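You operate a simulated robot arm through the tools that you are given. There is no shell and no other tool. Be economical: measure what you need, move in short steps, check, and stop when the job is done.

You run a simulated robot arm. Do the job below in one go: nothing can be reset, and whatever is moved stays where it is left.

JOB
Put the black-capped plug on the red tape spool. Turn the curve dial to 5. Take the strainer basket from the top of the trolley and put it on the yellow alarm cover. Put the black threaded pipe on the yellow card. Take the brass threaded pipe and put it on the filter stand under the drain spout. Stack the bottle that says "spare" from the top of the steel bench on top of the bottle marked "site". Put the silver threaded pipe on the top of the steel bench away on the top of the trolley. Stack the black digital gauge from the top of the steel bench on top of the yellow digital gauge. Take the blue cap from the top of the steel bench and leave it on the top of the trolley. Take the red-handled tray on the top of the steel bench and put it away on the left end of the side bench. Take the brass pipe fitting from the top of the steel bench and put it on the top of the blue tank. Lift the meter lid open. The order is free. Set down upright: black threaded pipe, brass threaded pipe, silver threaded pipe.

Only the result counts: the job must be done as asked and must still hold three seconds after the hand-in. Knocking over, shifting, dropping, spilling or breaking anything else fails it. Lids that push on must go on centred and level and be pressed home; caps that screw on are set level and turned clockwise until they are tight.

ROBOT AND FRAMES
A 7-joint arm with a two-finger parallel gripper on a trunk, on a base that drives. Base frame: it is fixed to the floor where the robot stands at the start and does not move with it; the origin is under the middle of the robot, x ahead of it, y to its left, z up. Lengths are in cm, angles in degrees, forces in N, time in s.
Its first joint turns from -166.0 to 166.0 degrees. Places, roughly: black threaded pipe (5x4x6 cm) [90, 70, 90]; black-capped plug (3x3x4 cm) [330, 0, 80]; blue cap (4x4x3 cm) [-50, 130, 90]; bottle [-50, 100, 100]; brass pipe fitting (5x4x4 cm) [-110, 80, 90]; brass threaded pipe (5x4x6 cm) [80, 70, 90]; curve dial [330, 60, 90]; digital gauge [-75, 125, 100]; filter stand under the drain spout [350, 170, 70]; left end of the side bench [330, 110, 80]; meter lid [-140, 620, 110]; red tape spool (6x6x2 cm) [200, -110, 130]; red-handled tray (41x22x6 cm) [-110, 110, 90]; silver threaded pipe (5x4x6 cm) [-70, 120, 90]; strainer basket [100, 50, 75]; top of the blue tank [-210, 460, 120]; top of the trolley (76x22 cm) [104, 60, 84]; yellow alarm cover [300, 0, 75]; yellow card [-100, 150, 75]. Payload 4.4 kg.
Tool frame: the origin (TCP) lies between the finger pads and is the grasp point; the fingertips stand 2.3 cm ahead of it; z points along the fingers, y is the line along which they close. The gripper opens to 9.4 cm. The fingers are 3.8 cm wide and 1 cm thick; the gripper's body (5.4 by 9.6 cm) begins 3.9 cm behind the TCP.
Orientation is that of the tool frame in the base frame, as a unit quaternion [w, x, y, z]. With the fingers straight down and closing along the base's y, the tool's x points along the base's -x, its y along +y and its z along -z.

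CONTROLS
- The arm moves only by the tool jog_arm. Its argument "targets" is a list of rows, each an object of numbers (a shift or turn left out is 0, a gripper value left out holds the last): "grip": the finger opening in cm, from 0 to 9.4; "tx", "ty", "tz": the shift along the tool's x, y, z in units of 250 mm (1.0 is 250 mm); "ax", "ay", "az": the turn, a rotation vector about the tool's x, y, z in units of 180 degrees (1.0 is 180 degrees). In form: [{"grip": .., "tx": .., "ty": .., "tz": .., "ax": .., "ay": .., "az": ..}, ...]. A call has 1 to 8 rows; each row is the pose to reach, as a shift and turn from the pose commanded when the call began, along the tool's axes at that moment. A call with a number of a shift or a turn outside -1 to 1 is refused whole. A row lasts 0.2 s, in which the tool goes at most 5 cm and 8.6 degrees; a call with a longer step from one row to the next is refused whole, and so is a gripper value outside its range. Where a pose cannot be reached the arm comes as near as it can. A force on the tool above 40 N (or 10 N above the force at the start of the call, whichever is more), or a blocked arm, ends the call early, and 0.2 s more pass. The fingers move at their own pace (about 10.8 cm/s each) and stop on an object; they squeeze with about 28 N. The grip force told is the motor's: it shows also when the fingers shut on nothing. Time passes only in rows, and 0.2 s behind the last, so rows that repeat a pose let the fingers close. The reply holds the time, the measured pose of the TCP, the force on the tool along the base axes, the opening and the grip force, in the units named above and with some noise, with the torque about the TCP (base axes, N m) and any sound that the robot's microphone picked up.
- Cameras (640 x 400 px; columns grow to the right, rows downward): "scene" is now at [18.96, 24, 147.33]; the picture's right is [0.04, -1.00, 0.00], its down [-0.53, -0.02, -0.85] and it looks along [0.85, 0.03, -0.53] (base axes); focal length 281 px, centre (320, 200). "wrist" rides on the gripper at [8.6, 1.6, -7.4] in the tool frame; the picture's right is [-0.18, 0.98, 0.00], its down [-0.58, -0.11, -0.81] and it looks along [-0.79, -0.15, 0.59] (tool axes); focal length 243 px, centre (320, 200). There is no depth. A picture from a camera that has moved, and an enlarged one, comes with that camera's place and axes in the base frame and with its lens.
- get_image(camera): a new picture of that camera. The clock stands still meanwhile.
- steer(legs): drives the robot by 1 to 6 legs, each [ahead, left, turn to the left] in cm, cm and degrees, along the robot's own axes; the way and the turn of a leg run together, so that a leg with both is an arc; at most 150 cm and 180 degrees a leg. The arm and the cameras ride along, it lands a little off, and it stops where it bumps. It gives what a move gives.
- aim_head(pan, tilt): turns the head with the scene camera to pan (to the left, within 120 degrees either way) and tilt (down, from -29 to 69), counted from straight ahead of the robot. It gives what a move gives.
- inspect(camera, box): a new picture of the part [left, top, right, bottom] of that camera's present view, enlarged. The clock stands still meanwhile.
- finish_job(): hands the job in; it is judged then, once.

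Go step by step. Nothing tells you exact positions but the pictures and the camera data: compare them with the known pose of the tool, close in by small moves and look again before you grip or let go. The budget is 546 turns and 344 pictures, counting those below and the enlarged ones. Unless the task says otherwise, let go and move clear before handing in, and close with one line.

The tools are called after "Request:" as a command line: name --argument value ..., lists and objects as JSON in quotes. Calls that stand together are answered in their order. jog_arm: Moves the arm, as the interface text tells. Its arguments: {"type":"object","properties":{"targets":{"type":"array"}},"required":["targets"]} The other tools are called the same way: steer (legs) drives the base; aim_head (pan, tilt) turns the head that bears the scene camera; get_image (camera) takes a picture; inspect (camera, box) takes an enlarged picture of a part of a camera's view; finish_job () hands the job in.

At the start:

```text
time_s: 0.0
ee_pos: [63.58, -0.68, 107.36]
tcp_rot: [0.0, 0.001, 1.0, 0.0]
ft_force: [-0.2, -0.2, 0.5]
ft_torque: [-0.02, -0.02, -0.02]
opening: 9.42
gripper_force: 0.0
robot x, y, heading: [-0.09, -0.05, -0.1]
head pan, tilt: [2.3, 31.9]
```

scene: 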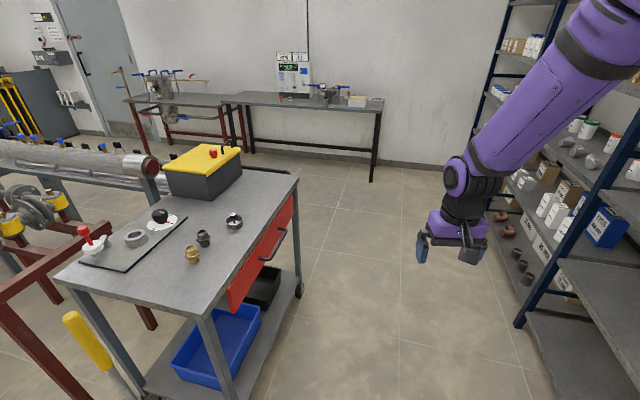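
wrist: 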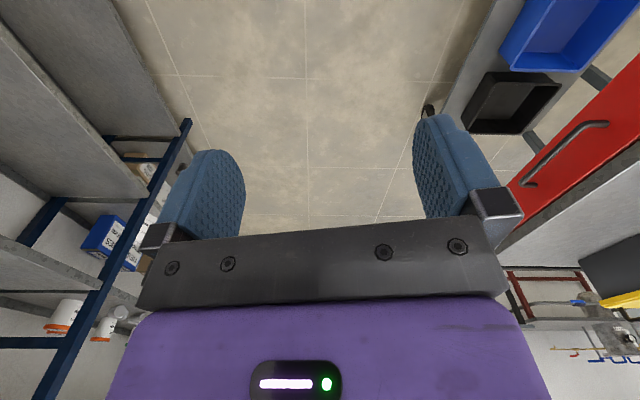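

I see the trolley ahead-left with the black and brass pipes and the strainer; first I look around with the head to map the other places.

Request:
inspect --camera "scene" --box '[50, 130, 310, 290]'

Request:
inspect --camera "scene" --box '[110, 40, 400, 200]'

Request:
aim_head --pan 110 --tilt 32

Request:
get_image --camera "scene"

Request:
aim_head --pan 60 --tilt 25

Request:
get_image --camera "scene"

Request:
aim_head --pan -50 --tilt 25

Request:
get_image --camera "scene"

```text
2.46 times, centred on (180, 210) of scene
camera zoom: at [18.96, 24.0, 147.33], right [0.04, -1.0, 0.0], down [-0.53, -0.02, -0.85], along [0.85, 0.03, -0.53], focal length 691 px, centre (665, 175)
```

zoom: 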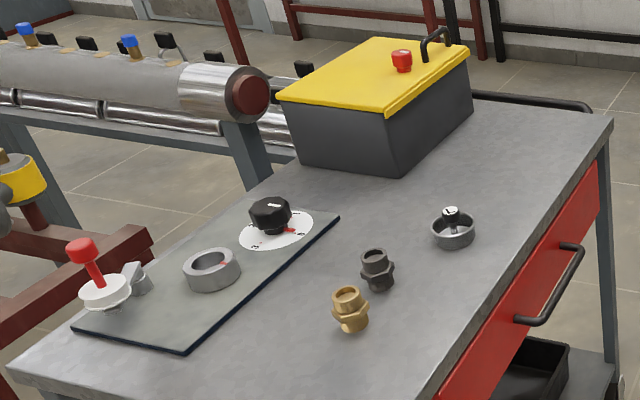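

```text
2.21 times, centred on (255, 120) of scene
camera zoom: at [18.96, 24.0, 147.33], right [0.04, -1.0, 0.0], down [-0.53, -0.02, -0.85], along [0.85, 0.03, -0.53], focal length 619 px, centre (463, 377)
```

zoom: 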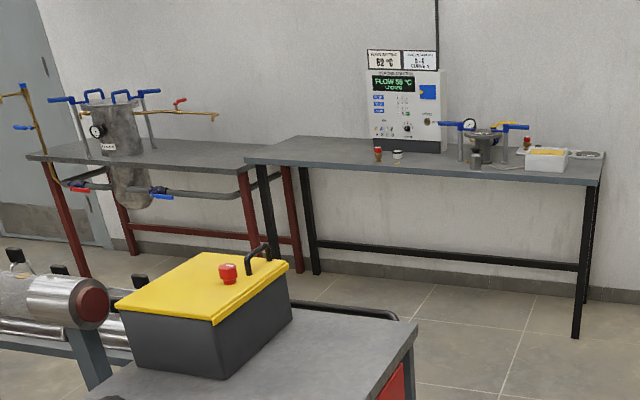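

```text
time_s: 1.9
ee_pos: [63.49, -0.73, 107.22]
tcp_rot: [0.0, 0.0, 1.0, 0.0]
ft_force: [-0.3, 0.0, -0.5]
ft_torque: [-0.02, -0.03, 0.0]
opening: 9.39
gripper_force: 0.1
robot x, y, heading: [-0.24, 0.19, 0.2]
head pan, tilt: [110.0, 32.0]
```

```text
339 pictures are left
camera scene: at [6.95, 32.06, 147.32], right [0.94, 0.34, 0.0], down [0.18, -0.5, -0.85], along [-0.29, 0.8, -0.53], focal length 281 px, centre (320, 200)
```

scene: 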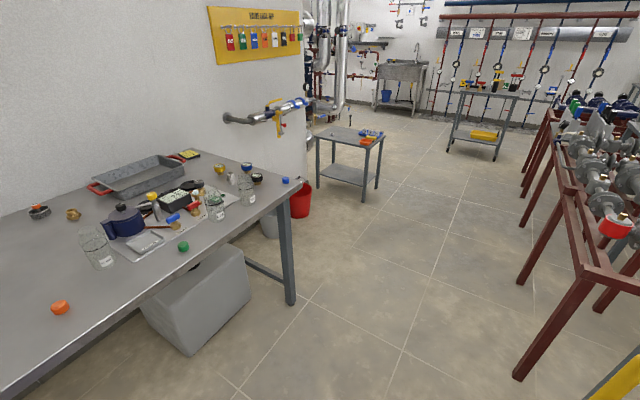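

```text
time_s: 3.0
ee_pos: [63.52, -0.71, 107.23]
tcp_rot: [0.0, 0.0, 1.0, 0.0]
ft_force: [-0.8, 0.5, 0.2]
ft_torque: [0.03, 0.01, 0.02]
opening: 9.4
gripper_force: 0.1
robot x, y, heading: [-0.02, -0.37, -0.1]
head pan, tilt: [60.0, 25.0]
```

```text
338 pictures are left
camera scene: at [14.61, 31.62, 148.43], right [0.87, -0.5, 0.0], down [-0.21, -0.37, -0.91], along [0.45, 0.79, -0.42], focal length 281 px, centre (320, 200)
```

scene: 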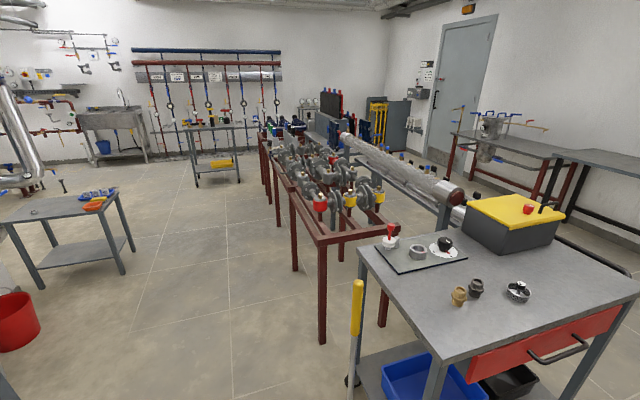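

```text
time_s: 4.9
ee_pos: [63.45, -0.69, 107.26]
tcp_rot: [0.0, 0.0, 1.0, 0.0]
ft_force: [0.8, 1.3, 0.1]
ft_torque: [-0.01, 0.0, 0.01]
opening: 9.42
gripper_force: 0.0
robot x, y, heading: [-0.07, -0.11, -0.0]
head pan, tilt: [-50.0, 25.0]
```

```text
337 pictures are left
camera scene: at [15.94, 16.58, 148.43], right [-0.77, -0.64, 0.0], down [-0.27, 0.32, -0.91], along [0.58, -0.69, -0.42], focal length 281 px, centre (320, 200)
```

scene: 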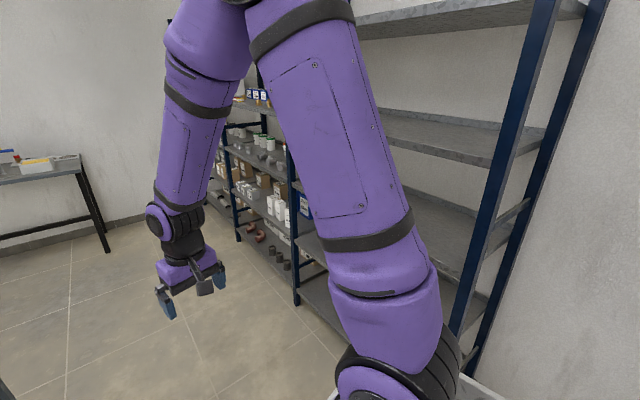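

The trolley items are roughly at x 80–100, y 55–75; the steel bench is to the left behind. I drive in beside the trolley's left end.

Request:
steer --legs '[[5, 55, 0]]'

Request:
aim_head --pan 0 --tilt 45

Request:
get_image --camera "scene"

Request:
get_image --camera "wrist"

```text
time_s: 8.1
ee_pos: [68.41, 54.45, 107.32]
tcp_rot: [0.0, 0.0, 1.0, 0.0]
ft_force: [0.1, -0.5, 1.2]
ft_torque: [-0.01, 0.01, -0.01]
opening: 9.4
gripper_force: 0.1
robot x, y, heading: [5.02, 54.92, 0.0]
head pan, tilt: [-50.0, 25.0]
```

```text
time_s: 9.3
ee_pos: [68.52, 54.5, 107.33]
tcp_rot: [0.0, 0.0, 1.0, -0.001]
ft_force: [0.0, 0.0, 0.0]
ft_torque: [0.02, 0.01, -0.03]
opening: 9.41
gripper_force: 0.0
robot x, y, heading: [4.85, 55.05, 0.1]
head pan, tilt: [0.0, 45.0]
```

```text
336 pictures are left
camera scene: at [23.17, 78.84, 145.38], right [0.0, -1.0, 0.0], down [-0.71, 0.0, -0.71], along [0.71, 0.0, -0.71], focal length 281 px, centre (320, 200)
```

scene: 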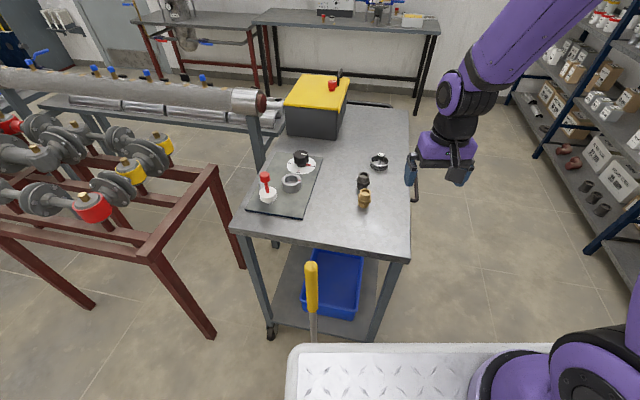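

```text
335 pictures are left
camera wrist: at [59.78, 56.17, 114.85], right [0.18, 0.98, 0.0], down [0.58, -0.11, 0.81], along [0.79, -0.15, -0.59], focal length 243 px, centre (320, 200)
```

wrist: 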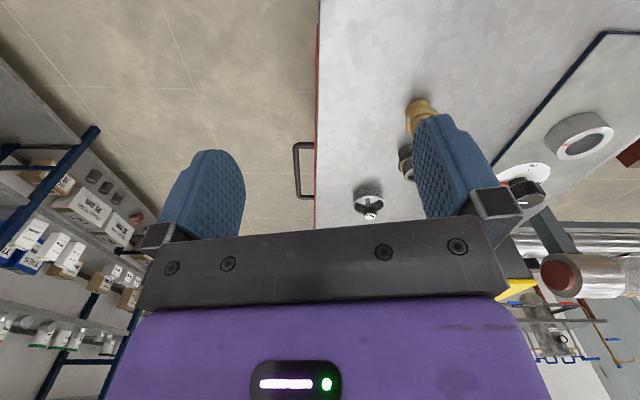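

I need to know my own footprint before driving near furniture, so I look down at the base.

Request:
aim_head --pan 0 --tilt 69

Request:
get_image --camera "scene"

Request:
aim_head --pan 100 --tilt 60

Request:
get_image --camera "scene"

```text
time_s: 10.2
ee_pos: [68.49, 54.52, 107.29]
tcp_rot: [0.001, 0.0, 1.0, 0.0]
ft_force: [-0.5, -0.2, 0.1]
ft_torque: [0.01, 0.01, 0.0]
opening: 9.38
gripper_force: 0.1
robot x, y, heading: [5.09, 55.32, -0.1]
head pan, tilt: [0.0, 68.8]
```

```text
334 pictures are left
camera scene: at [20.63, 78.85, 142.49], right [0.0, -1.0, 0.0], down [-0.93, 0.0, -0.36], along [0.36, 0.0, -0.93], focal length 281 px, centre (320, 200)
```

scene: 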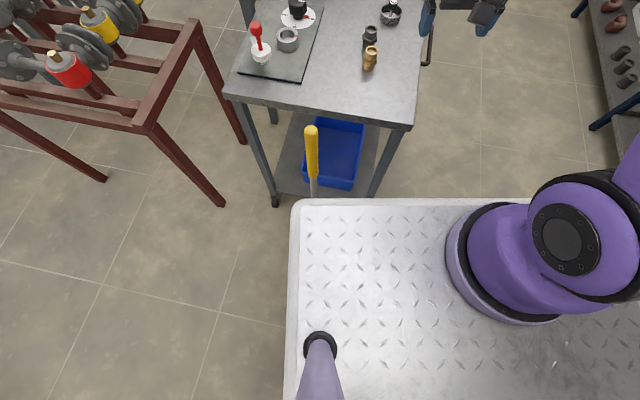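

```text
time_s: 11.9
ee_pos: [68.57, 54.49, 107.35]
tcp_rot: [0.0, 0.0, 1.0, 0.0]
ft_force: [-0.3, -0.5, -0.2]
ft_torque: [0.0, 0.0, -0.01]
opening: 9.4
gripper_force: 0.0
robot x, y, heading: [4.8, 55.05, -0.2]
head pan, tilt: [100.0, 60.0]
```

```text
333 pictures are left
camera scene: at [13.88, 85.42, 143.43], right [0.98, 0.17, 0.0], down [0.15, -0.85, -0.5], along [-0.09, 0.49, -0.87], focal length 281 px, centre (320, 200)
```

scene: 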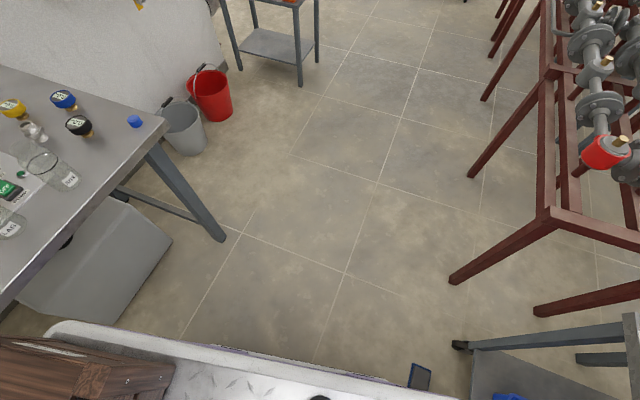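

My plate is close to the yellow pole by the trolley's left end, so I'll stay here and reach with the arm. Black pipe ≈ (90.5, 65); moving above it.

Request:
jog_arm --targets '[{"tx": -0.15, "ty": 0.07}, {"tx": -0.3, "ty": 0.14}, {"tx": -0.45, "ty": 0.21}, {"tx": -0.6, "ty": 0.28}, {"tx": -0.74, "ty": 0.35}, {"tx": -0.88, "ty": 0.42}, {"tx": -0.88, "ty": 0.42, "tz": 0.15}, {"tx": -0.88, "ty": 0.42, "tz": 0.29}]'

Request:
aim_head --pan 0 --tilt 45

Request:
get_image --camera "wrist"

Request:
inspect --camera "scene" --box '[240, 120, 440, 245]'

```text
time_s: 13.7
ee_pos: [90.46, 64.98, 100.0]
tcp_rot: [0.0, 0.0, 1.0, 0.0]
ft_force: [-0.8, 0.0, 0.6]
ft_torque: [0.01, -0.04, 0.0]
opening: 9.41
gripper_force: 0.1
robot x, y, heading: [5.11, 55.21, -0.2]
head pan, tilt: [100.0, 60.0]
```

```text
time_s: 15.5
ee_pos: [90.49, 65.0, 100.02]
tcp_rot: [0.0, 0.0, 1.0, 0.0]
ft_force: [0.5, 0.3, 1.3]
ft_torque: [0.03, 0.03, 0.0]
opening: 9.4
gripper_force: 0.0
robot x, y, heading: [5.4, 55.08, -0.2]
head pan, tilt: [0.0, 45.0]
```

```text
332 pictures are left
camera wrist: at [81.78, 66.66, 107.59], right [0.18, 0.98, 0.0], down [0.58, -0.11, 0.81], along [0.79, -0.15, -0.59], focal length 243 px, centre (320, 200)
```

wrist: 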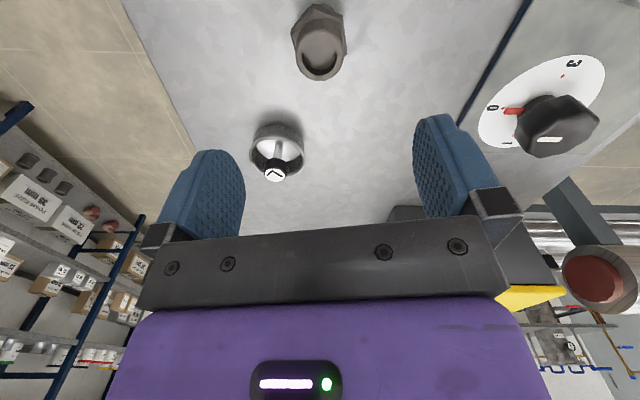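

```text
3.20 times, centred on (340, 182) of scene
camera zoom: at [23.17, 78.86, 145.37], right [0.0, -1.0, 0.0], down [-0.71, 0.0, -0.71], along [0.71, 0.0, -0.71], focal length 898 px, centre (256, 256)
```

zoom: 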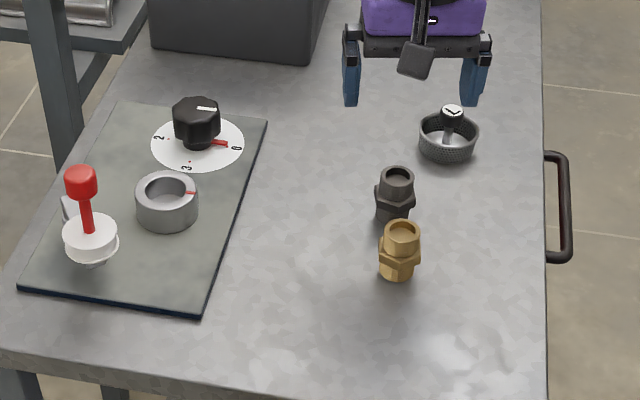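

Black pipe sits at about (90, 65.2), directly under the tool. I descend and grip it.

Request:
jog_arm --targets '[{"tx": 0.02, "ty": 0.01, "tz": 0.15}, {"tx": 0.02, "ty": 0.01, "tz": 0.3}, {"tx": 0.02, "ty": 0.01, "tz": 0.46}, {"tx": 0.02, "ty": 0.01, "tz": 0.46}]'

Request:
inspect --camera "scene" --box '[290, 130, 450, 230]'

Request:
get_image --camera "wrist"

```text
time_s: 16.5
ee_pos: [89.98, 65.26, 88.46]
tcp_rot: [0.0, 0.0, 1.0, 0.0]
ft_force: [0.0, 0.2, 0.1]
ft_torque: [0.02, -0.04, 0.02]
opening: 9.41
gripper_force: 0.0
robot x, y, heading: [4.99, 55.16, -0.4]
head pan, tilt: [0.0, 45.0]
```

```text
4.00 times, centred on (370, 180) of scene
camera zoom: at [23.16, 78.85, 145.38], right [0.0, -1.0, 0.0], down [-0.71, 0.0, -0.71], along [0.71, 0.0, -0.71], focal length 1122 px, centre (120, 280)
```

zoom: 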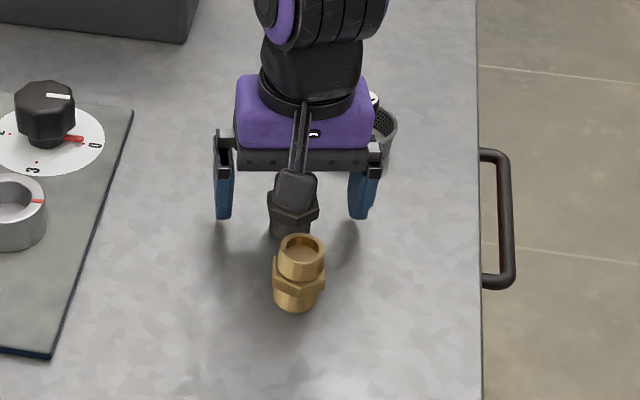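

```text
329 pictures are left
camera wrist: at [81.27, 66.97, 96.03], right [0.18, 0.98, 0.0], down [0.58, -0.11, 0.81], along [0.79, -0.15, -0.59], focal length 243 px, centre (320, 200)
```

wrist: 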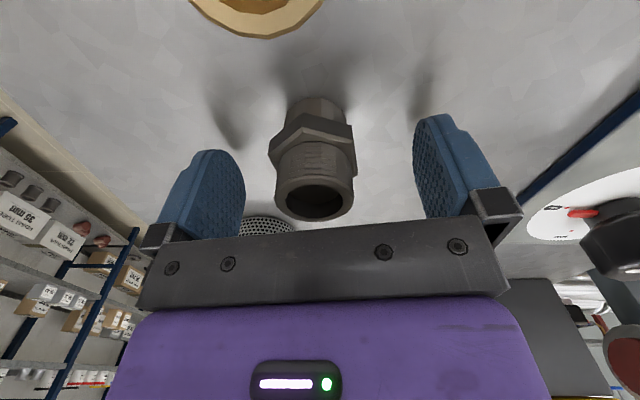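

The pipe stands between the fingers; closing.

Request:
jog_arm --targets '[{"grip": 0}, {"grip": 0}, {"grip": 0}, {"grip": 0}]'

Request:
jog_arm --targets '[{"grip": 0, "tz": -0.1}, {"grip": 0, "tz": -0.3}, {"grip": 0, "tz": -0.5}, {"grip": 0, "tz": -0.7}, {"grip": 0, "tz": -0.8}]'

Request:
get_image --camera "wrist"

```text
time_s: 17.5
ee_pos: [89.99, 65.25, 88.64]
tcp_rot: [0.0, -0.001, 1.0, 0.0]
ft_force: [0.7, 0.4, 0.1]
ft_torque: [0.05, 0.0, 0.0]
opening: 4.29
gripper_force: 27.9
robot x, y, heading: [5.33, 55.32, 0.0]
head pan, tilt: [0.0, 45.0]
```

```text
time_s: 18.7
ee_pos: [89.9, 65.46, 108.62]
tcp_rot: [0.0, 0.0, 1.0, 0.0]
ft_force: [0.2, 0.2, -1.5]
ft_torque: [0.01, 0.03, 0.0]
opening: 4.26
gripper_force: 27.2
robot x, y, heading: [5.48, 55.24, -0.0]
head pan, tilt: [0.0, 45.0]
```

```text
328 pictures are left
camera wrist: at [81.32, 66.97, 116.14], right [0.18, 0.98, 0.0], down [0.58, -0.11, 0.81], along [0.79, -0.15, -0.59], focal length 243 px, centre (320, 200)
```

wrist: 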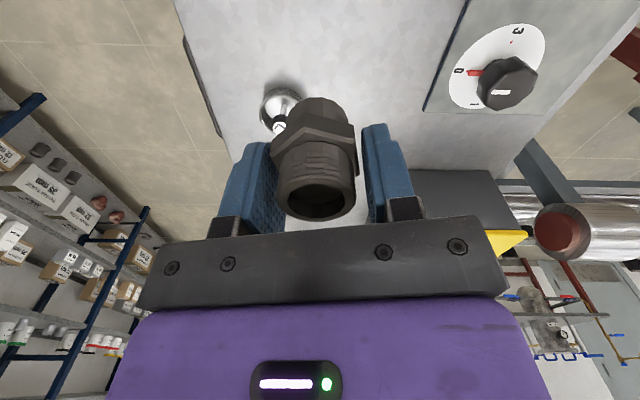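

Pipe is held upright by its hex. Before driving I determine where the arm's axis sits on my plate.

Request:
aim_head --pan -75 --tilt 60

Request:
get_image --camera "scene"

Request:
aim_head --pan 120 --tilt 35

Request:
get_image --camera "scene"

```text
time_s: 20.1
ee_pos: [89.94, 65.37, 108.58]
tcp_rot: [0.001, -0.001, 1.0, 0.0]
ft_force: [0.2, -0.5, -1.5]
ft_torque: [-0.06, -0.03, -0.02]
opening: 4.26
gripper_force: 27.1
robot x, y, heading: [4.95, 55.06, 0.1]
head pan, tilt: [-75.0, 60.0]
```

```text
327 pictures are left
camera scene: at [16.77, 72.42, 143.43], right [-0.97, -0.26, 0.0], down [-0.22, 0.84, -0.5], along [0.13, -0.48, -0.87], focal length 281 px, centre (320, 200)
```

scene: 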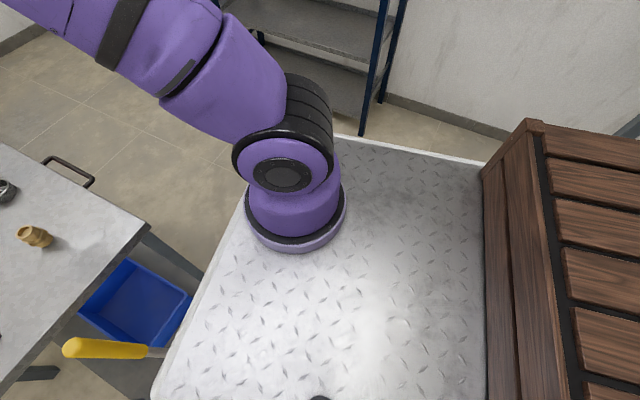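

```text
time_s: 23.0
ee_pos: [89.9, 65.3, 108.48]
tcp_rot: [0.0, -0.001, 1.0, 0.0]
ft_force: [-1.1, 0.1, -0.2]
ft_torque: [0.0, -0.01, -0.01]
opening: 4.29
gripper_force: 27.7
robot x, y, heading: [4.79, 55.47, -0.0]
head pan, tilt: [120.0, 35.0]
```

```text
326 pictures are left
camera scene: at [10.64, 86.48, 146.86], right [0.87, 0.5, 0.0], down [0.29, -0.5, -0.82], along [-0.41, 0.71, -0.57], focal length 281 px, centre (320, 200)
```

scene: 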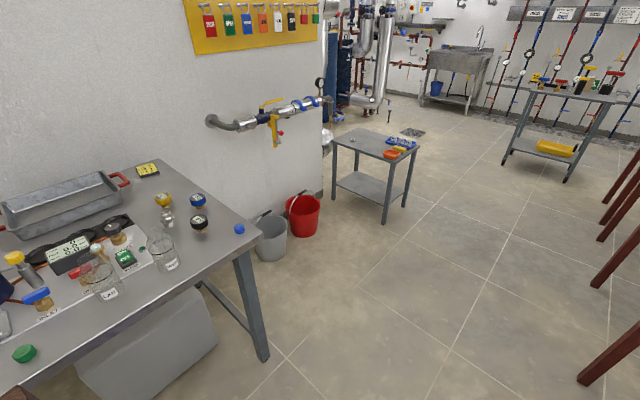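

The arm base sits about 21 cm ahead of the robot's middle, on a plate about ±28 cm wide. I retract the arm, then drive round the end of the steel bench to reach the yellow card (≈ (-115, 145)).

Request:
jog_arm --targets '[{"tz": -0.2}, {"tx": 0.17, "ty": -0.07, "tz": -0.2}, {"tx": 0.34, "ty": -0.14, "tz": -0.2}, {"tx": 0.51, "ty": -0.21, "tz": -0.2}, {"tx": 0.68, "ty": -0.28, "tz": -0.2}, {"tx": 0.84, "ty": -0.35, "tz": -0.2}]'

Request:
steer --legs '[[4, 0, 0], [0, 135, 0], [0, 0, 180]]'

Request:
aim_head --pan 10 --tilt 40

Request:
get_image --camera "scene"

```text
time_s: 24.4
ee_pos: [68.84, 56.47, 113.52]
tcp_rot: [0.0, 0.0, 1.0, 0.001]
ft_force: [0.5, 0.6, -1.6]
ft_torque: [-0.02, 0.03, -0.02]
opening: 4.29
gripper_force: 28.1
robot x, y, heading: [5.35, 55.0, 0.0]
head pan, tilt: [120.0, 35.0]
```

```text
time_s: 39.0
ee_pos: [-54.47, 187.34, 113.63]
tcp_rot: [0.0, 1.0, 0.006, 0.0]
ft_force: [-1.0, -0.5, -0.2]
ft_torque: [0.0, 0.03, 0.02]
opening: 4.25
gripper_force: 27.9
robot x, y, heading: [9.43, 189.44, -179.2]
head pan, tilt: [120.0, 35.0]
```

```text
time_s: 40.9
ee_pos: [-54.65, 187.2, 113.57]
tcp_rot: [0.0, 1.0, 0.006, 0.0]
ft_force: [0.2, 0.7, -1.1]
ft_torque: [0.01, 0.0, -0.01]
opening: 4.27
gripper_force: 27.7
robot x, y, heading: [9.35, 189.05, -179.4]
head pan, tilt: [10.0, 40.0]
```

```text
325 pictures are left
camera scene: at [-8.62, 164.23, 146.1], right [-0.19, 0.98, 0.0], down [0.63, 0.12, -0.77], along [-0.75, -0.14, -0.64], focal length 281 px, centre (320, 200)
```

scene: 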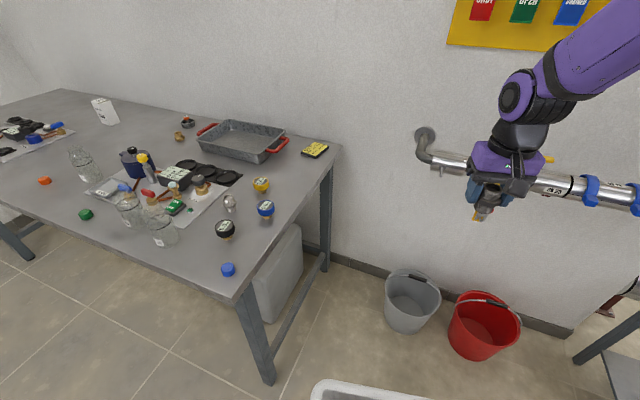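

Fine view of the steel bench. I zoom in to map its items.

Request:
inspect --camera "scene" --box '[60, 90, 340, 290]'

Request:
inspect --camera "scene" --box '[120, 150, 280, 260]'

```text
2.00 times, centred on (200, 190) of scene
camera zoom: at [-8.62, 164.23, 146.1], right [-0.19, 0.98, 0.0], down [0.63, 0.12, -0.77], along [-0.75, -0.14, -0.64], focal length 561 px, centre (560, 220)
```

zoom: 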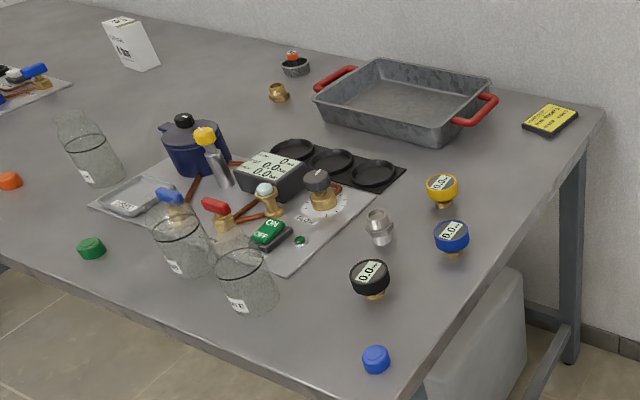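

```text
3.64 times, centred on (200, 205) of scene
camera zoom: at [-8.62, 164.23, 146.1], right [-0.19, 0.98, 0.0], down [0.63, 0.12, -0.77], along [-0.75, -0.14, -0.64], focal length 1020 px, centre (756, 182)
```

zoom: 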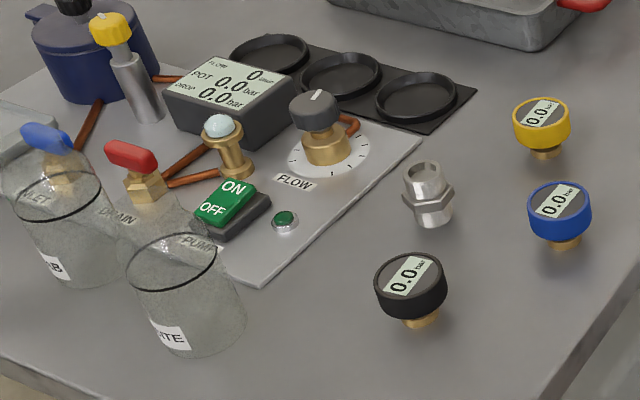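

Yellow card top centre ≈ (-112, 143). I drive closer past the bench end.

Request:
steer --legs '[[27, 5, 0]]'

Request:
aim_head --pan 20 --tilt 45

Request:
get_image --camera "scene"

```text
time_s: 42.8
ee_pos: [-81.65, 181.99, 113.57]
tcp_rot: [0.001, 1.0, 0.006, 0.0]
ft_force: [-0.3, -0.1, -1.0]
ft_torque: [-0.01, 0.01, -0.01]
opening: 4.28
gripper_force: 27.8
robot x, y, heading: [-17.92, 183.82, -179.2]
head pan, tilt: [10.0, 40.0]
```

```text
time_s: 43.5
ee_pos: [-81.5, 181.94, 113.57]
tcp_rot: [0.0, 1.0, 0.006, 0.0]
ft_force: [0.1, -0.4, -1.0]
ft_torque: [0.01, -0.01, 0.02]
opening: 4.27
gripper_force: 27.7
robot x, y, heading: [-17.4, 184.16, -179.3]
head pan, tilt: [20.0, 45.0]
```

```text
322 pictures are left
camera scene: at [-34.92, 157.62, 145.38], right [-0.35, 0.94, 0.0], down [0.66, 0.25, -0.71], along [-0.66, -0.25, -0.71], focal length 281 px, centre (320, 200)
```

scene: 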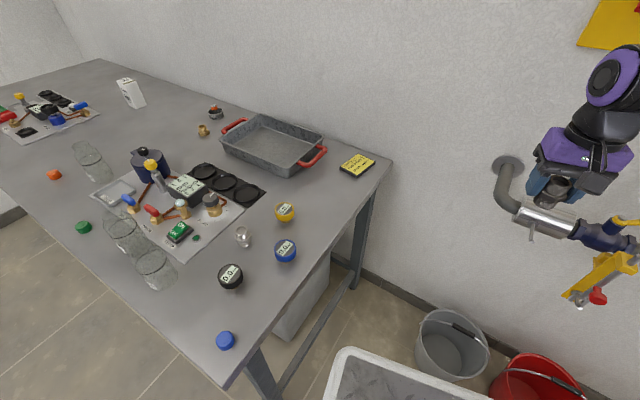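

Request:
inspect --camera "scene" --box '[300, 130, 420, 205]'

Request:
inspect --camera "scene" --box '[200, 90, 400, 215]'

```text
5.33 times, centred on (360, 168) of scene
camera zoom: at [-34.92, 157.62, 145.38], right [-0.35, 0.94, 0.0], down [0.66, 0.25, -0.71], along [-0.66, -0.25, -0.71], focal length 1497 px, centre (107, 373)
```

zoom: 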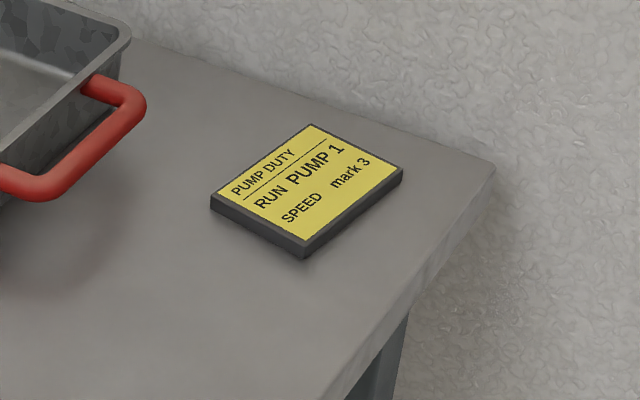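

```text
3.20 times, centred on (300, 152) of scene
camera zoom: at [-34.92, 157.62, 145.38], right [-0.35, 0.94, 0.0], down [0.66, 0.25, -0.71], along [-0.66, -0.25, -0.71], focal length 898 px, centre (384, 352)
```

zoom: 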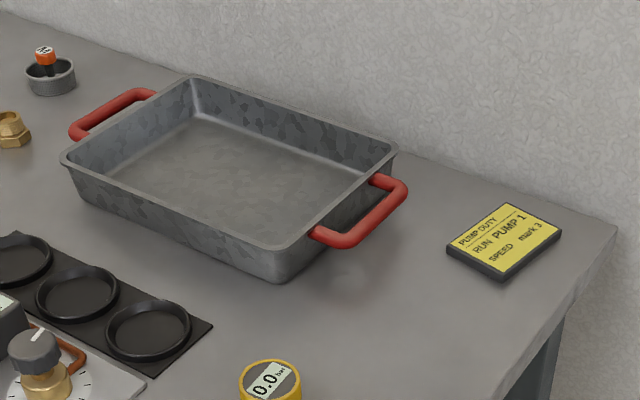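

Card centre ≈ (-109, 143). I swing the pipe over towards it in two moves.

Request:
jog_arm --targets '[{"tx": -0.09, "ty": 0.15}, {"tx": -0.18, "ty": 0.3}, {"tx": -0.27, "ty": 0.45}, {"tx": -0.36, "ty": 0.6}, {"tx": -0.45, "ty": 0.75}, {"tx": -0.54, "ty": 0.9}]'

Request:
jog_arm --targets '[{"tx": -0.11, "ty": 0.13}, {"tx": -0.22, "ty": 0.26}, {"tx": -0.33, "ty": 0.39}, {"tx": -0.44, "ty": 0.52}, {"tx": -0.54, "ty": 0.66}, {"tx": -0.54, "ty": 0.66, "tz": 0.2}, {"tx": -0.54, "ty": 0.66, "tz": 0.36}]'

Request:
get_image --camera "wrist"

Request:
inspect --camera "scene" --box '[270, 90, 430, 190]'

```text
time_s: 44.9
ee_pos: [-94.78, 159.35, 113.57]
tcp_rot: [-0.001, 1.0, 0.005, 0.0]
ft_force: [-0.2, 1.0, -0.2]
ft_torque: [-0.06, 0.0, 0.03]
opening: 4.27
gripper_force: 27.8
robot x, y, heading: [-17.68, 183.89, -179.4]
head pan, tilt: [20.0, 45.0]
```

```text
time_s: 46.5
ee_pos: [-107.97, 142.52, 104.55]
tcp_rot: [-0.001, 1.0, 0.005, 0.0]
ft_force: [-0.3, -0.4, -1.2]
ft_torque: [-0.02, 0.02, 0.03]
opening: 4.25
gripper_force: 27.1
robot x, y, heading: [-17.66, 183.91, -179.4]
head pan, tilt: [20.0, 45.0]
```

```text
319 pictures are left
camera wrist: at [-99.42, 141.12, 112.07], right [-0.17, -0.99, 0.0], down [-0.58, 0.1, 0.81], along [-0.79, 0.14, -0.59], focal length 243 px, centre (320, 200)
```

wrist: 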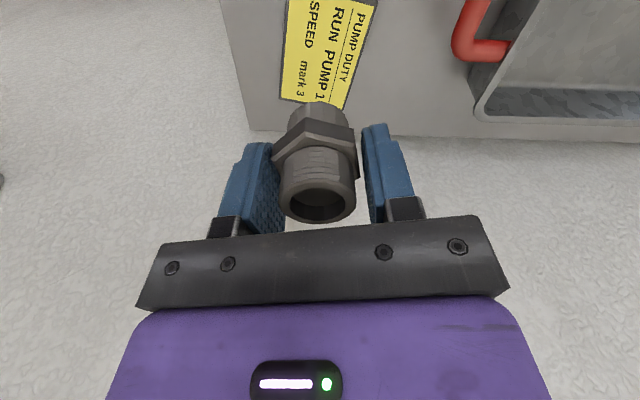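

```text
4.00 times, centred on (350, 140) of scene
camera zoom: at [-34.88, 157.63, 145.38], right [-0.35, 0.94, 0.0], down [0.66, 0.25, -0.71], along [-0.66, -0.25, -0.71], focal length 1122 px, centre (200, 440)
```

zoom: 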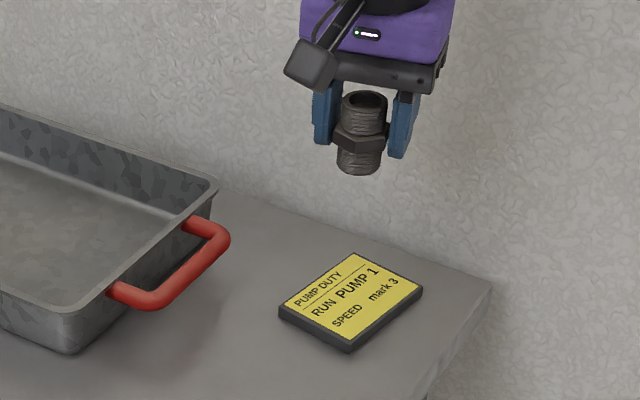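

Card centre ≈ (-109.8, 142.7, 86). I shift slightly and lower to just above it.

Request:
jog_arm --targets '[{"tx": -0.07, "tz": 0.15}, {"tx": -0.07, "tz": 0.3}, {"tx": -0.07, "tz": 0.45}, {"tx": -0.07, "tz": 0.45}]'

Request:
inspect --camera "scene" --box '[270, 100, 430, 200]'

Request:
get_image --camera "wrist"

```text
time_s: 47.5
ee_pos: [-109.76, 142.54, 93.38]
tcp_rot: [0.0, 1.0, 0.007, 0.0]
ft_force: [-0.4, 0.7, -0.3]
ft_torque: [-0.01, 0.03, -0.01]
opening: 4.27
gripper_force: 27.6
robot x, y, heading: [-17.76, 184.05, -179.3]
head pan, tilt: [20.0, 45.0]
```

```text
4.00 times, centred on (350, 150) of scene
camera zoom: at [-34.92, 157.62, 145.38], right [-0.35, 0.94, 0.0], down [0.66, 0.25, -0.71], along [-0.66, -0.25, -0.71], focal length 1122 px, centre (200, 400)
```

zoom: 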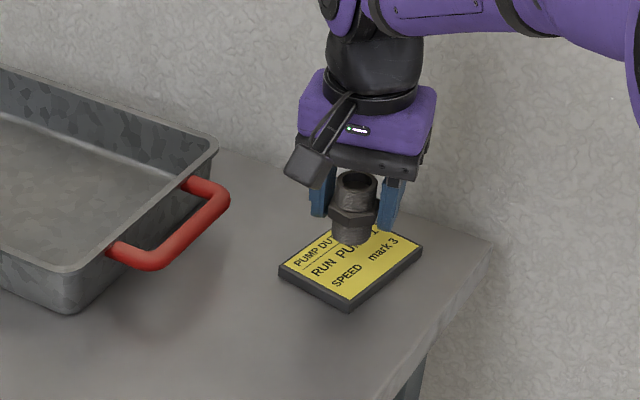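

```text
316 pictures are left
camera wrist: at [-101.17, 141.19, 100.87], right [-0.17, -0.98, 0.0], down [-0.58, 0.1, 0.81], along [-0.79, 0.14, -0.59], focal length 243 px, centre (320, 200)
```

wrist: 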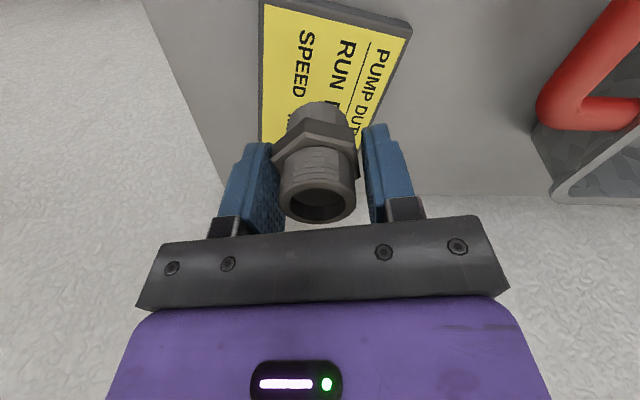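

Alignment looks right; lowering in small steps to contact.

Request:
jog_arm --targets '[{"tz": 0.03}, {"tz": 0.06}, {"tz": 0.08}, {"tz": 0.09}, {"tz": 0.09}]'

Request:
inspect --camera "scene" --box '[320, 120, 400, 170]'

```text
time_s: 48.7
ee_pos: [-109.74, 142.6, 91.11]
tcp_rot: [0.0, 1.0, 0.006, -0.001]
ft_force: [-0.7, -0.5, -2.3]
ft_torque: [0.01, -0.02, -0.01]
opening: 4.27
gripper_force: 28.1
robot x, y, heading: [-17.64, 183.97, -179.3]
head pan, tilt: [20.0, 45.0]
```

```text
8.00 times, centred on (360, 145) of scene
camera zoom: at [-34.92, 157.61, 145.37], right [-0.35, 0.94, 0.0], down [0.66, 0.25, -0.71], along [-0.66, -0.25, -0.71], focal length 2245 px, centre (0, 640)
```

zoom: 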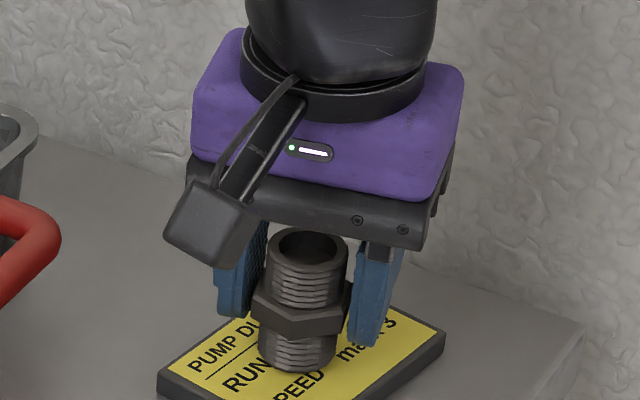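

Request:
jog_arm --targets '[{"tz": 0.01}, {"tz": 0.02}, {"tz": 0.03}, {"tz": 0.03}]'

Request:
jog_arm --targets '[{"tz": 0.01}, {"tz": 0.02}, {"tz": 0.03}, {"tz": 0.03}]'

```text
time_s: 49.7
ee_pos: [-109.97, 142.65, 90.58]
tcp_rot: [0.001, 1.0, 0.006, -0.002]
ft_force: [-1.4, 0.9, 18.7]
ft_torque: [0.13, -0.09, -0.01]
opening: 4.26
gripper_force: 28.5
robot x, y, heading: [-17.36, 183.84, -179.3]
head pan, tilt: [20.0, 45.0]
```

```text
time_s: 50.7
ee_pos: [-109.87, 142.68, 89.64]
tcp_rot: [0.0, 1.0, 0.007, -0.002]
ft_force: [-1.3, -1.4, 18.3]
ft_torque: [-0.02, -0.1, 0.01]
opening: 4.27
gripper_force: 27.8
robot x, y, heading: [-17.54, 184.05, -179.3]
head pan, tilt: [20.0, 45.0]
```

The pipe is on the card. I open and lift clear.

Request:
jog_arm --targets '[{"grip": 7}, {"grip": 7}, {"grip": 7}, {"grip": 7, "tz": -0.15}, {"grip": 7, "tz": -0.3}, {"grip": 7, "tz": -0.5}, {"grip": 7, "tz": -0.7}]'

Request:
get_image --camera "scene"

Request:
inspect --camera "scene" --box '[300, 120, 420, 195]'

```text
time_s: 52.3
ee_pos: [-109.75, 142.74, 107.05]
tcp_rot: [0.001, 1.0, 0.006, 0.0]
ft_force: [-0.4, -0.6, -1.0]
ft_torque: [0.01, -0.02, 0.0]
opening: 7.0
gripper_force: 0.0
robot x, y, heading: [-17.46, 184.07, -179.3]
head pan, tilt: [20.0, 45.0]
```

```text
314 pictures are left
camera scene: at [-34.96, 157.59, 145.37], right [-0.35, 0.94, 0.0], down [0.66, 0.25, -0.71], along [-0.66, -0.25, -0.71], focal length 281 px, centre (320, 200)
```

scene: 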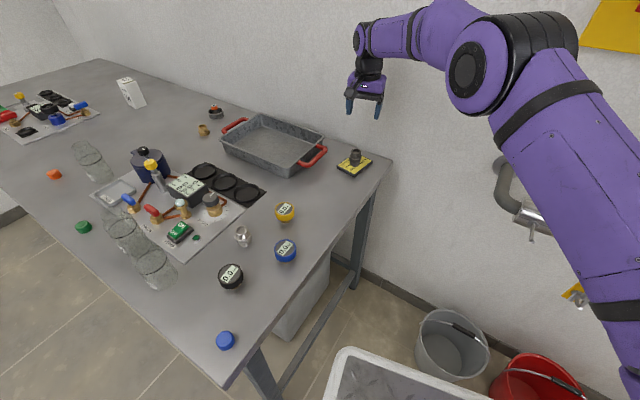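

```text
5.33 times, centred on (360, 158) of scene
camera zoom: at [-34.96, 157.59, 145.37], right [-0.35, 0.94, 0.0], down [0.66, 0.25, -0.71], along [-0.66, -0.25, -0.71], focal length 1497 px, centre (107, 427)
```

zoom: 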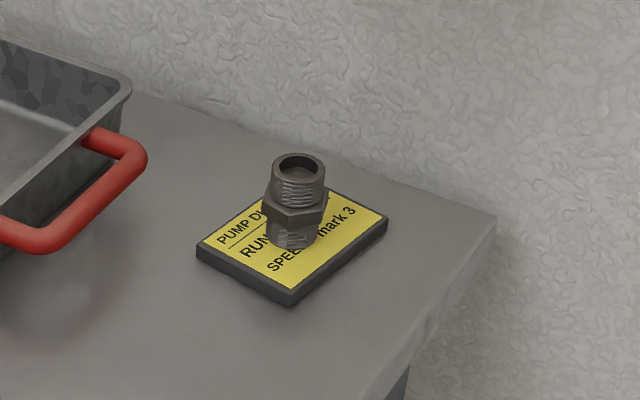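

Black pipe done. Next the gauges, close by; zooming in.

Request:
inspect --camera "scene" --box '[200, 190, 320, 300]'

Request:
inspect --camera "scene" --box '[60, 140, 220, 300]'

```text
3.64 times, centred on (260, 245) of scene
camera zoom: at [-34.96, 157.59, 145.37], right [-0.35, 0.94, 0.0], down [0.66, 0.25, -0.71], along [-0.66, -0.25, -0.71], focal length 1020 px, centre (538, 36)
```

zoom: 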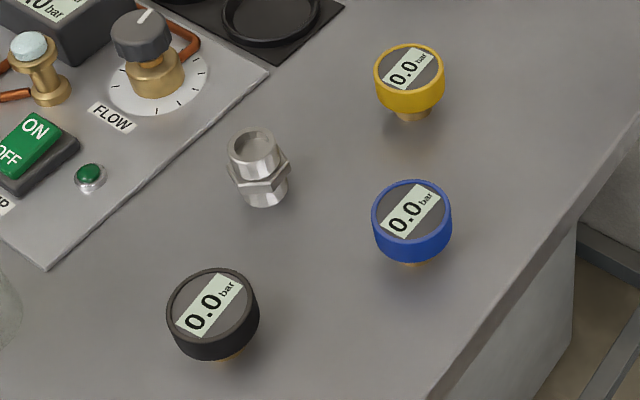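

```text
2.50 times, centred on (140, 220) of scene
camera zoom: at [-34.96, 157.59, 145.37], right [-0.35, 0.94, 0.0], down [0.66, 0.25, -0.71], along [-0.66, -0.25, -0.71], focal length 702 px, centre (770, 150)
```

zoom: 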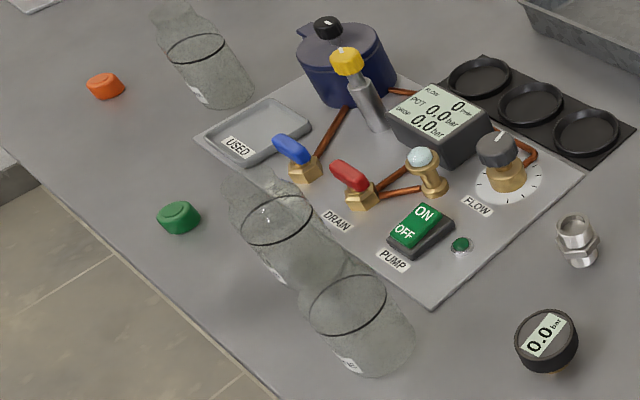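

Black gauge ≈ (-58.6, 128), yellow ≈ (-79.5, 131). I move over the black gauge.

Request:
jog_arm --targets '[{"grip": 9.4, "tx": 0.16, "ty": 0.05}, {"tx": 0.33, "ty": 0.1}, {"tx": 0.5, "ty": 0.15}, {"tx": 0.67, "ty": 0.2}, {"tx": 0.84, "ty": 0.25}, {"tx": 1.0, "ty": 0.3}]'

Request:
jog_arm --targets '[{"tx": 0.16, "ty": 0.05}, {"tx": 0.33, "ty": 0.1}, {"tx": 0.5, "ty": 0.15}, {"tx": 0.67, "ty": 0.2}, {"tx": 0.84, "ty": 0.25}, {"tx": 1.0, "ty": 0.3}]'

Request:
get_image --camera "wrist"

Request:
get_image --camera "scene"

```text
time_s: 53.7
ee_pos: [-84.73, 135.47, 107.14]
tcp_rot: [0.0, 1.0, 0.005, 0.0]
ft_force: [-0.6, 0.5, 0.2]
ft_torque: [-0.04, -0.04, 0.03]
opening: 9.42
gripper_force: 0.0
robot x, y, heading: [-17.76, 183.93, -179.3]
head pan, tilt: [20.0, 45.0]
```

```text
time_s: 55.1
ee_pos: [-59.8, 128.31, 107.08]
tcp_rot: [0.0, 1.0, 0.005, 0.001]
ft_force: [-0.5, 0.7, -0.7]
ft_torque: [-0.02, -0.08, 0.01]
opening: 9.41
gripper_force: 0.1
robot x, y, heading: [-17.97, 183.7, -179.4]
head pan, tilt: [20.0, 45.0]
```

```text
310 pictures are left
camera wrist: at [-51.2, 126.82, 114.65], right [-0.17, -0.98, 0.0], down [-0.58, 0.1, 0.81], along [-0.79, 0.14, -0.59], focal length 243 px, centre (320, 200)
```

wrist: 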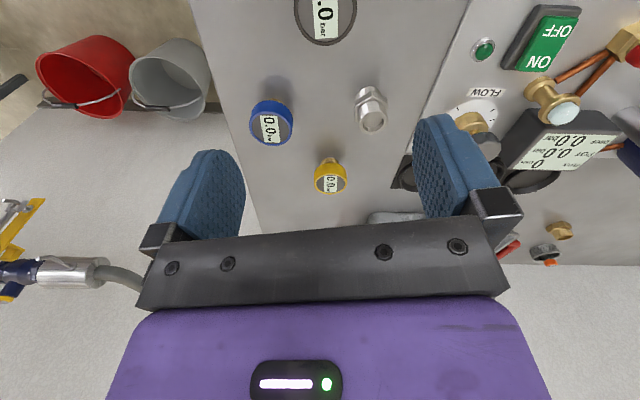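

```text
309 pictures are left
camera scene: at [-34.98, 157.64, 145.37], right [-0.35, 0.94, 0.0], down [0.66, 0.25, -0.71], along [-0.66, -0.25, -0.71], focal length 281 px, centre (320, 200)
```

scene: 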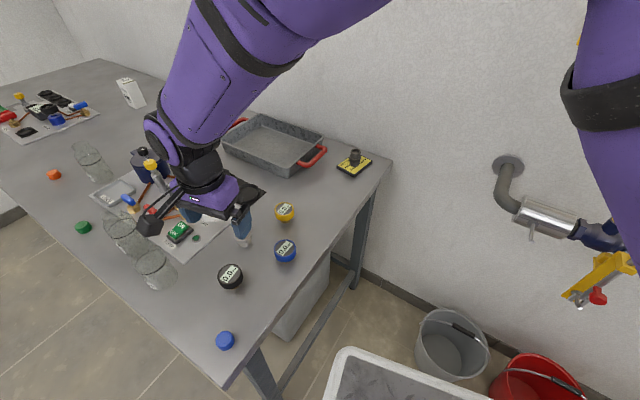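

Request:
jog_arm --targets '[{"tx": 0.05, "tz": 0.14}, {"tx": 0.09, "tz": 0.28}, {"tx": 0.09, "tz": 0.4}, {"tx": 0.09, "tz": 0.4}]'

Request:
get_image --camera "wrist"

Request:
inspect --camera "scene" --box '[160, 200, 320, 310]'

```text
time_s: 56.1
ee_pos: [-57.4, 128.17, 96.99]
tcp_rot: [0.0, 1.0, 0.006, 0.0]
ft_force: [0.7, 0.1, -0.7]
ft_torque: [0.03, 0.03, 0.01]
opening: 9.41
gripper_force: 0.1
robot x, y, heading: [-17.63, 183.98, -179.4]
head pan, tilt: [20.0, 45.0]
```

```text
308 pictures are left
camera wrist: at [-48.76, 126.7, 104.56], right [-0.17, -0.99, 0.0], down [-0.58, 0.1, 0.81], along [-0.79, 0.14, -0.59], focal length 243 px, centre (320, 200)
```

wrist: 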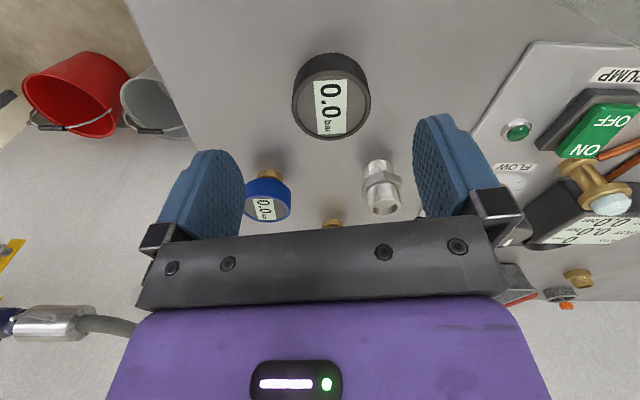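

```text
3.64 times, centred on (240, 255) of scene
camera zoom: at [-34.91, 157.62, 145.38], right [-0.35, 0.94, 0.0], down [0.66, 0.25, -0.71], along [-0.66, -0.25, -0.71], focal length 1020 px, centre (611, 0)
```

zoom: 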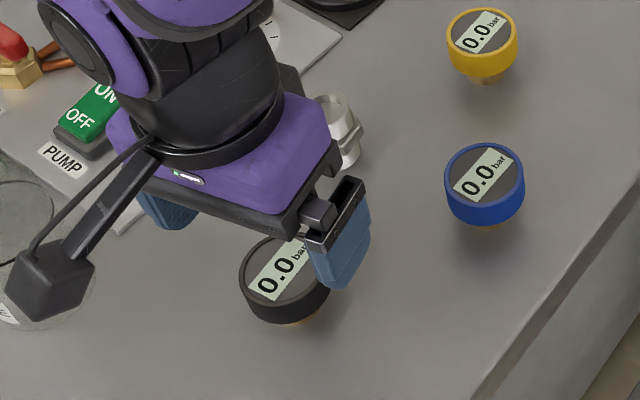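

Request:
jog_arm --targets '[{"ty": 0.02, "tz": 0.1}, {"ty": 0.02, "tz": 0.2}, {"ty": 0.02, "tz": 0.25}, {"ty": 0.02, "tz": 0.25}]'

Request:
get_image --camera "wrist"

Request:
inspect --camera "scene" --box '[160, 200, 320, 310]'

```text
time_s: 57.1
ee_pos: [-57.4, 127.68, 90.82]
tcp_rot: [0.001, 1.0, 0.006, 0.0]
ft_force: [0.9, -0.1, -0.4]
ft_torque: [-0.01, -0.01, 0.01]
opening: 9.41
gripper_force: 0.2
robot x, y, heading: [-17.52, 183.89, -179.3]
head pan, tilt: [20.0, 45.0]
```

```text
306 pictures are left
camera wrist: at [-48.82, 126.22, 98.38], right [-0.17, -0.98, 0.0], down [-0.58, 0.1, 0.81], along [-0.79, 0.14, -0.59], focal length 243 px, centre (320, 200)
```

wrist: 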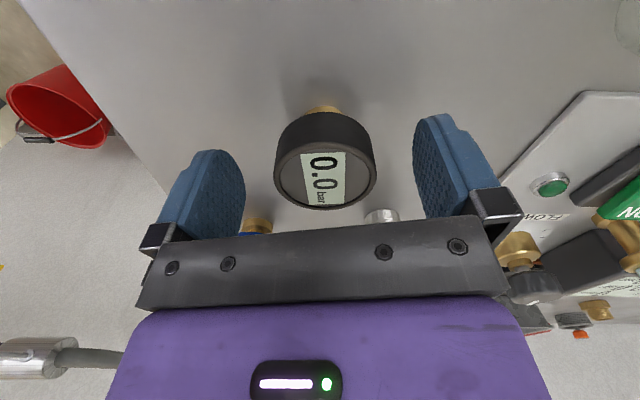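

```text
3.64 times, centred on (240, 255) of scene
camera zoom: at [-34.91, 157.61, 145.38], right [-0.35, 0.94, 0.0], down [0.66, 0.25, -0.71], along [-0.66, -0.25, -0.71], focal length 1020 px, centre (611, 0)
```

zoom: 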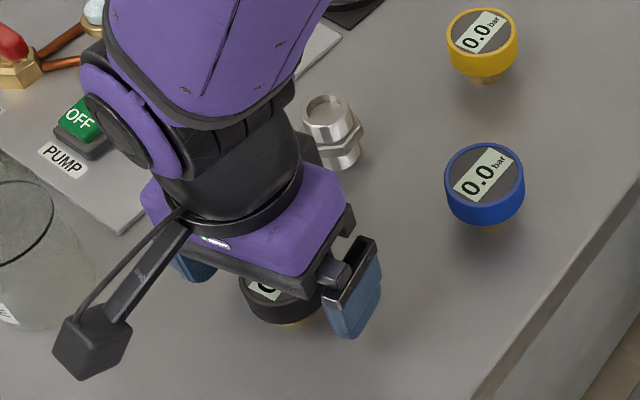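

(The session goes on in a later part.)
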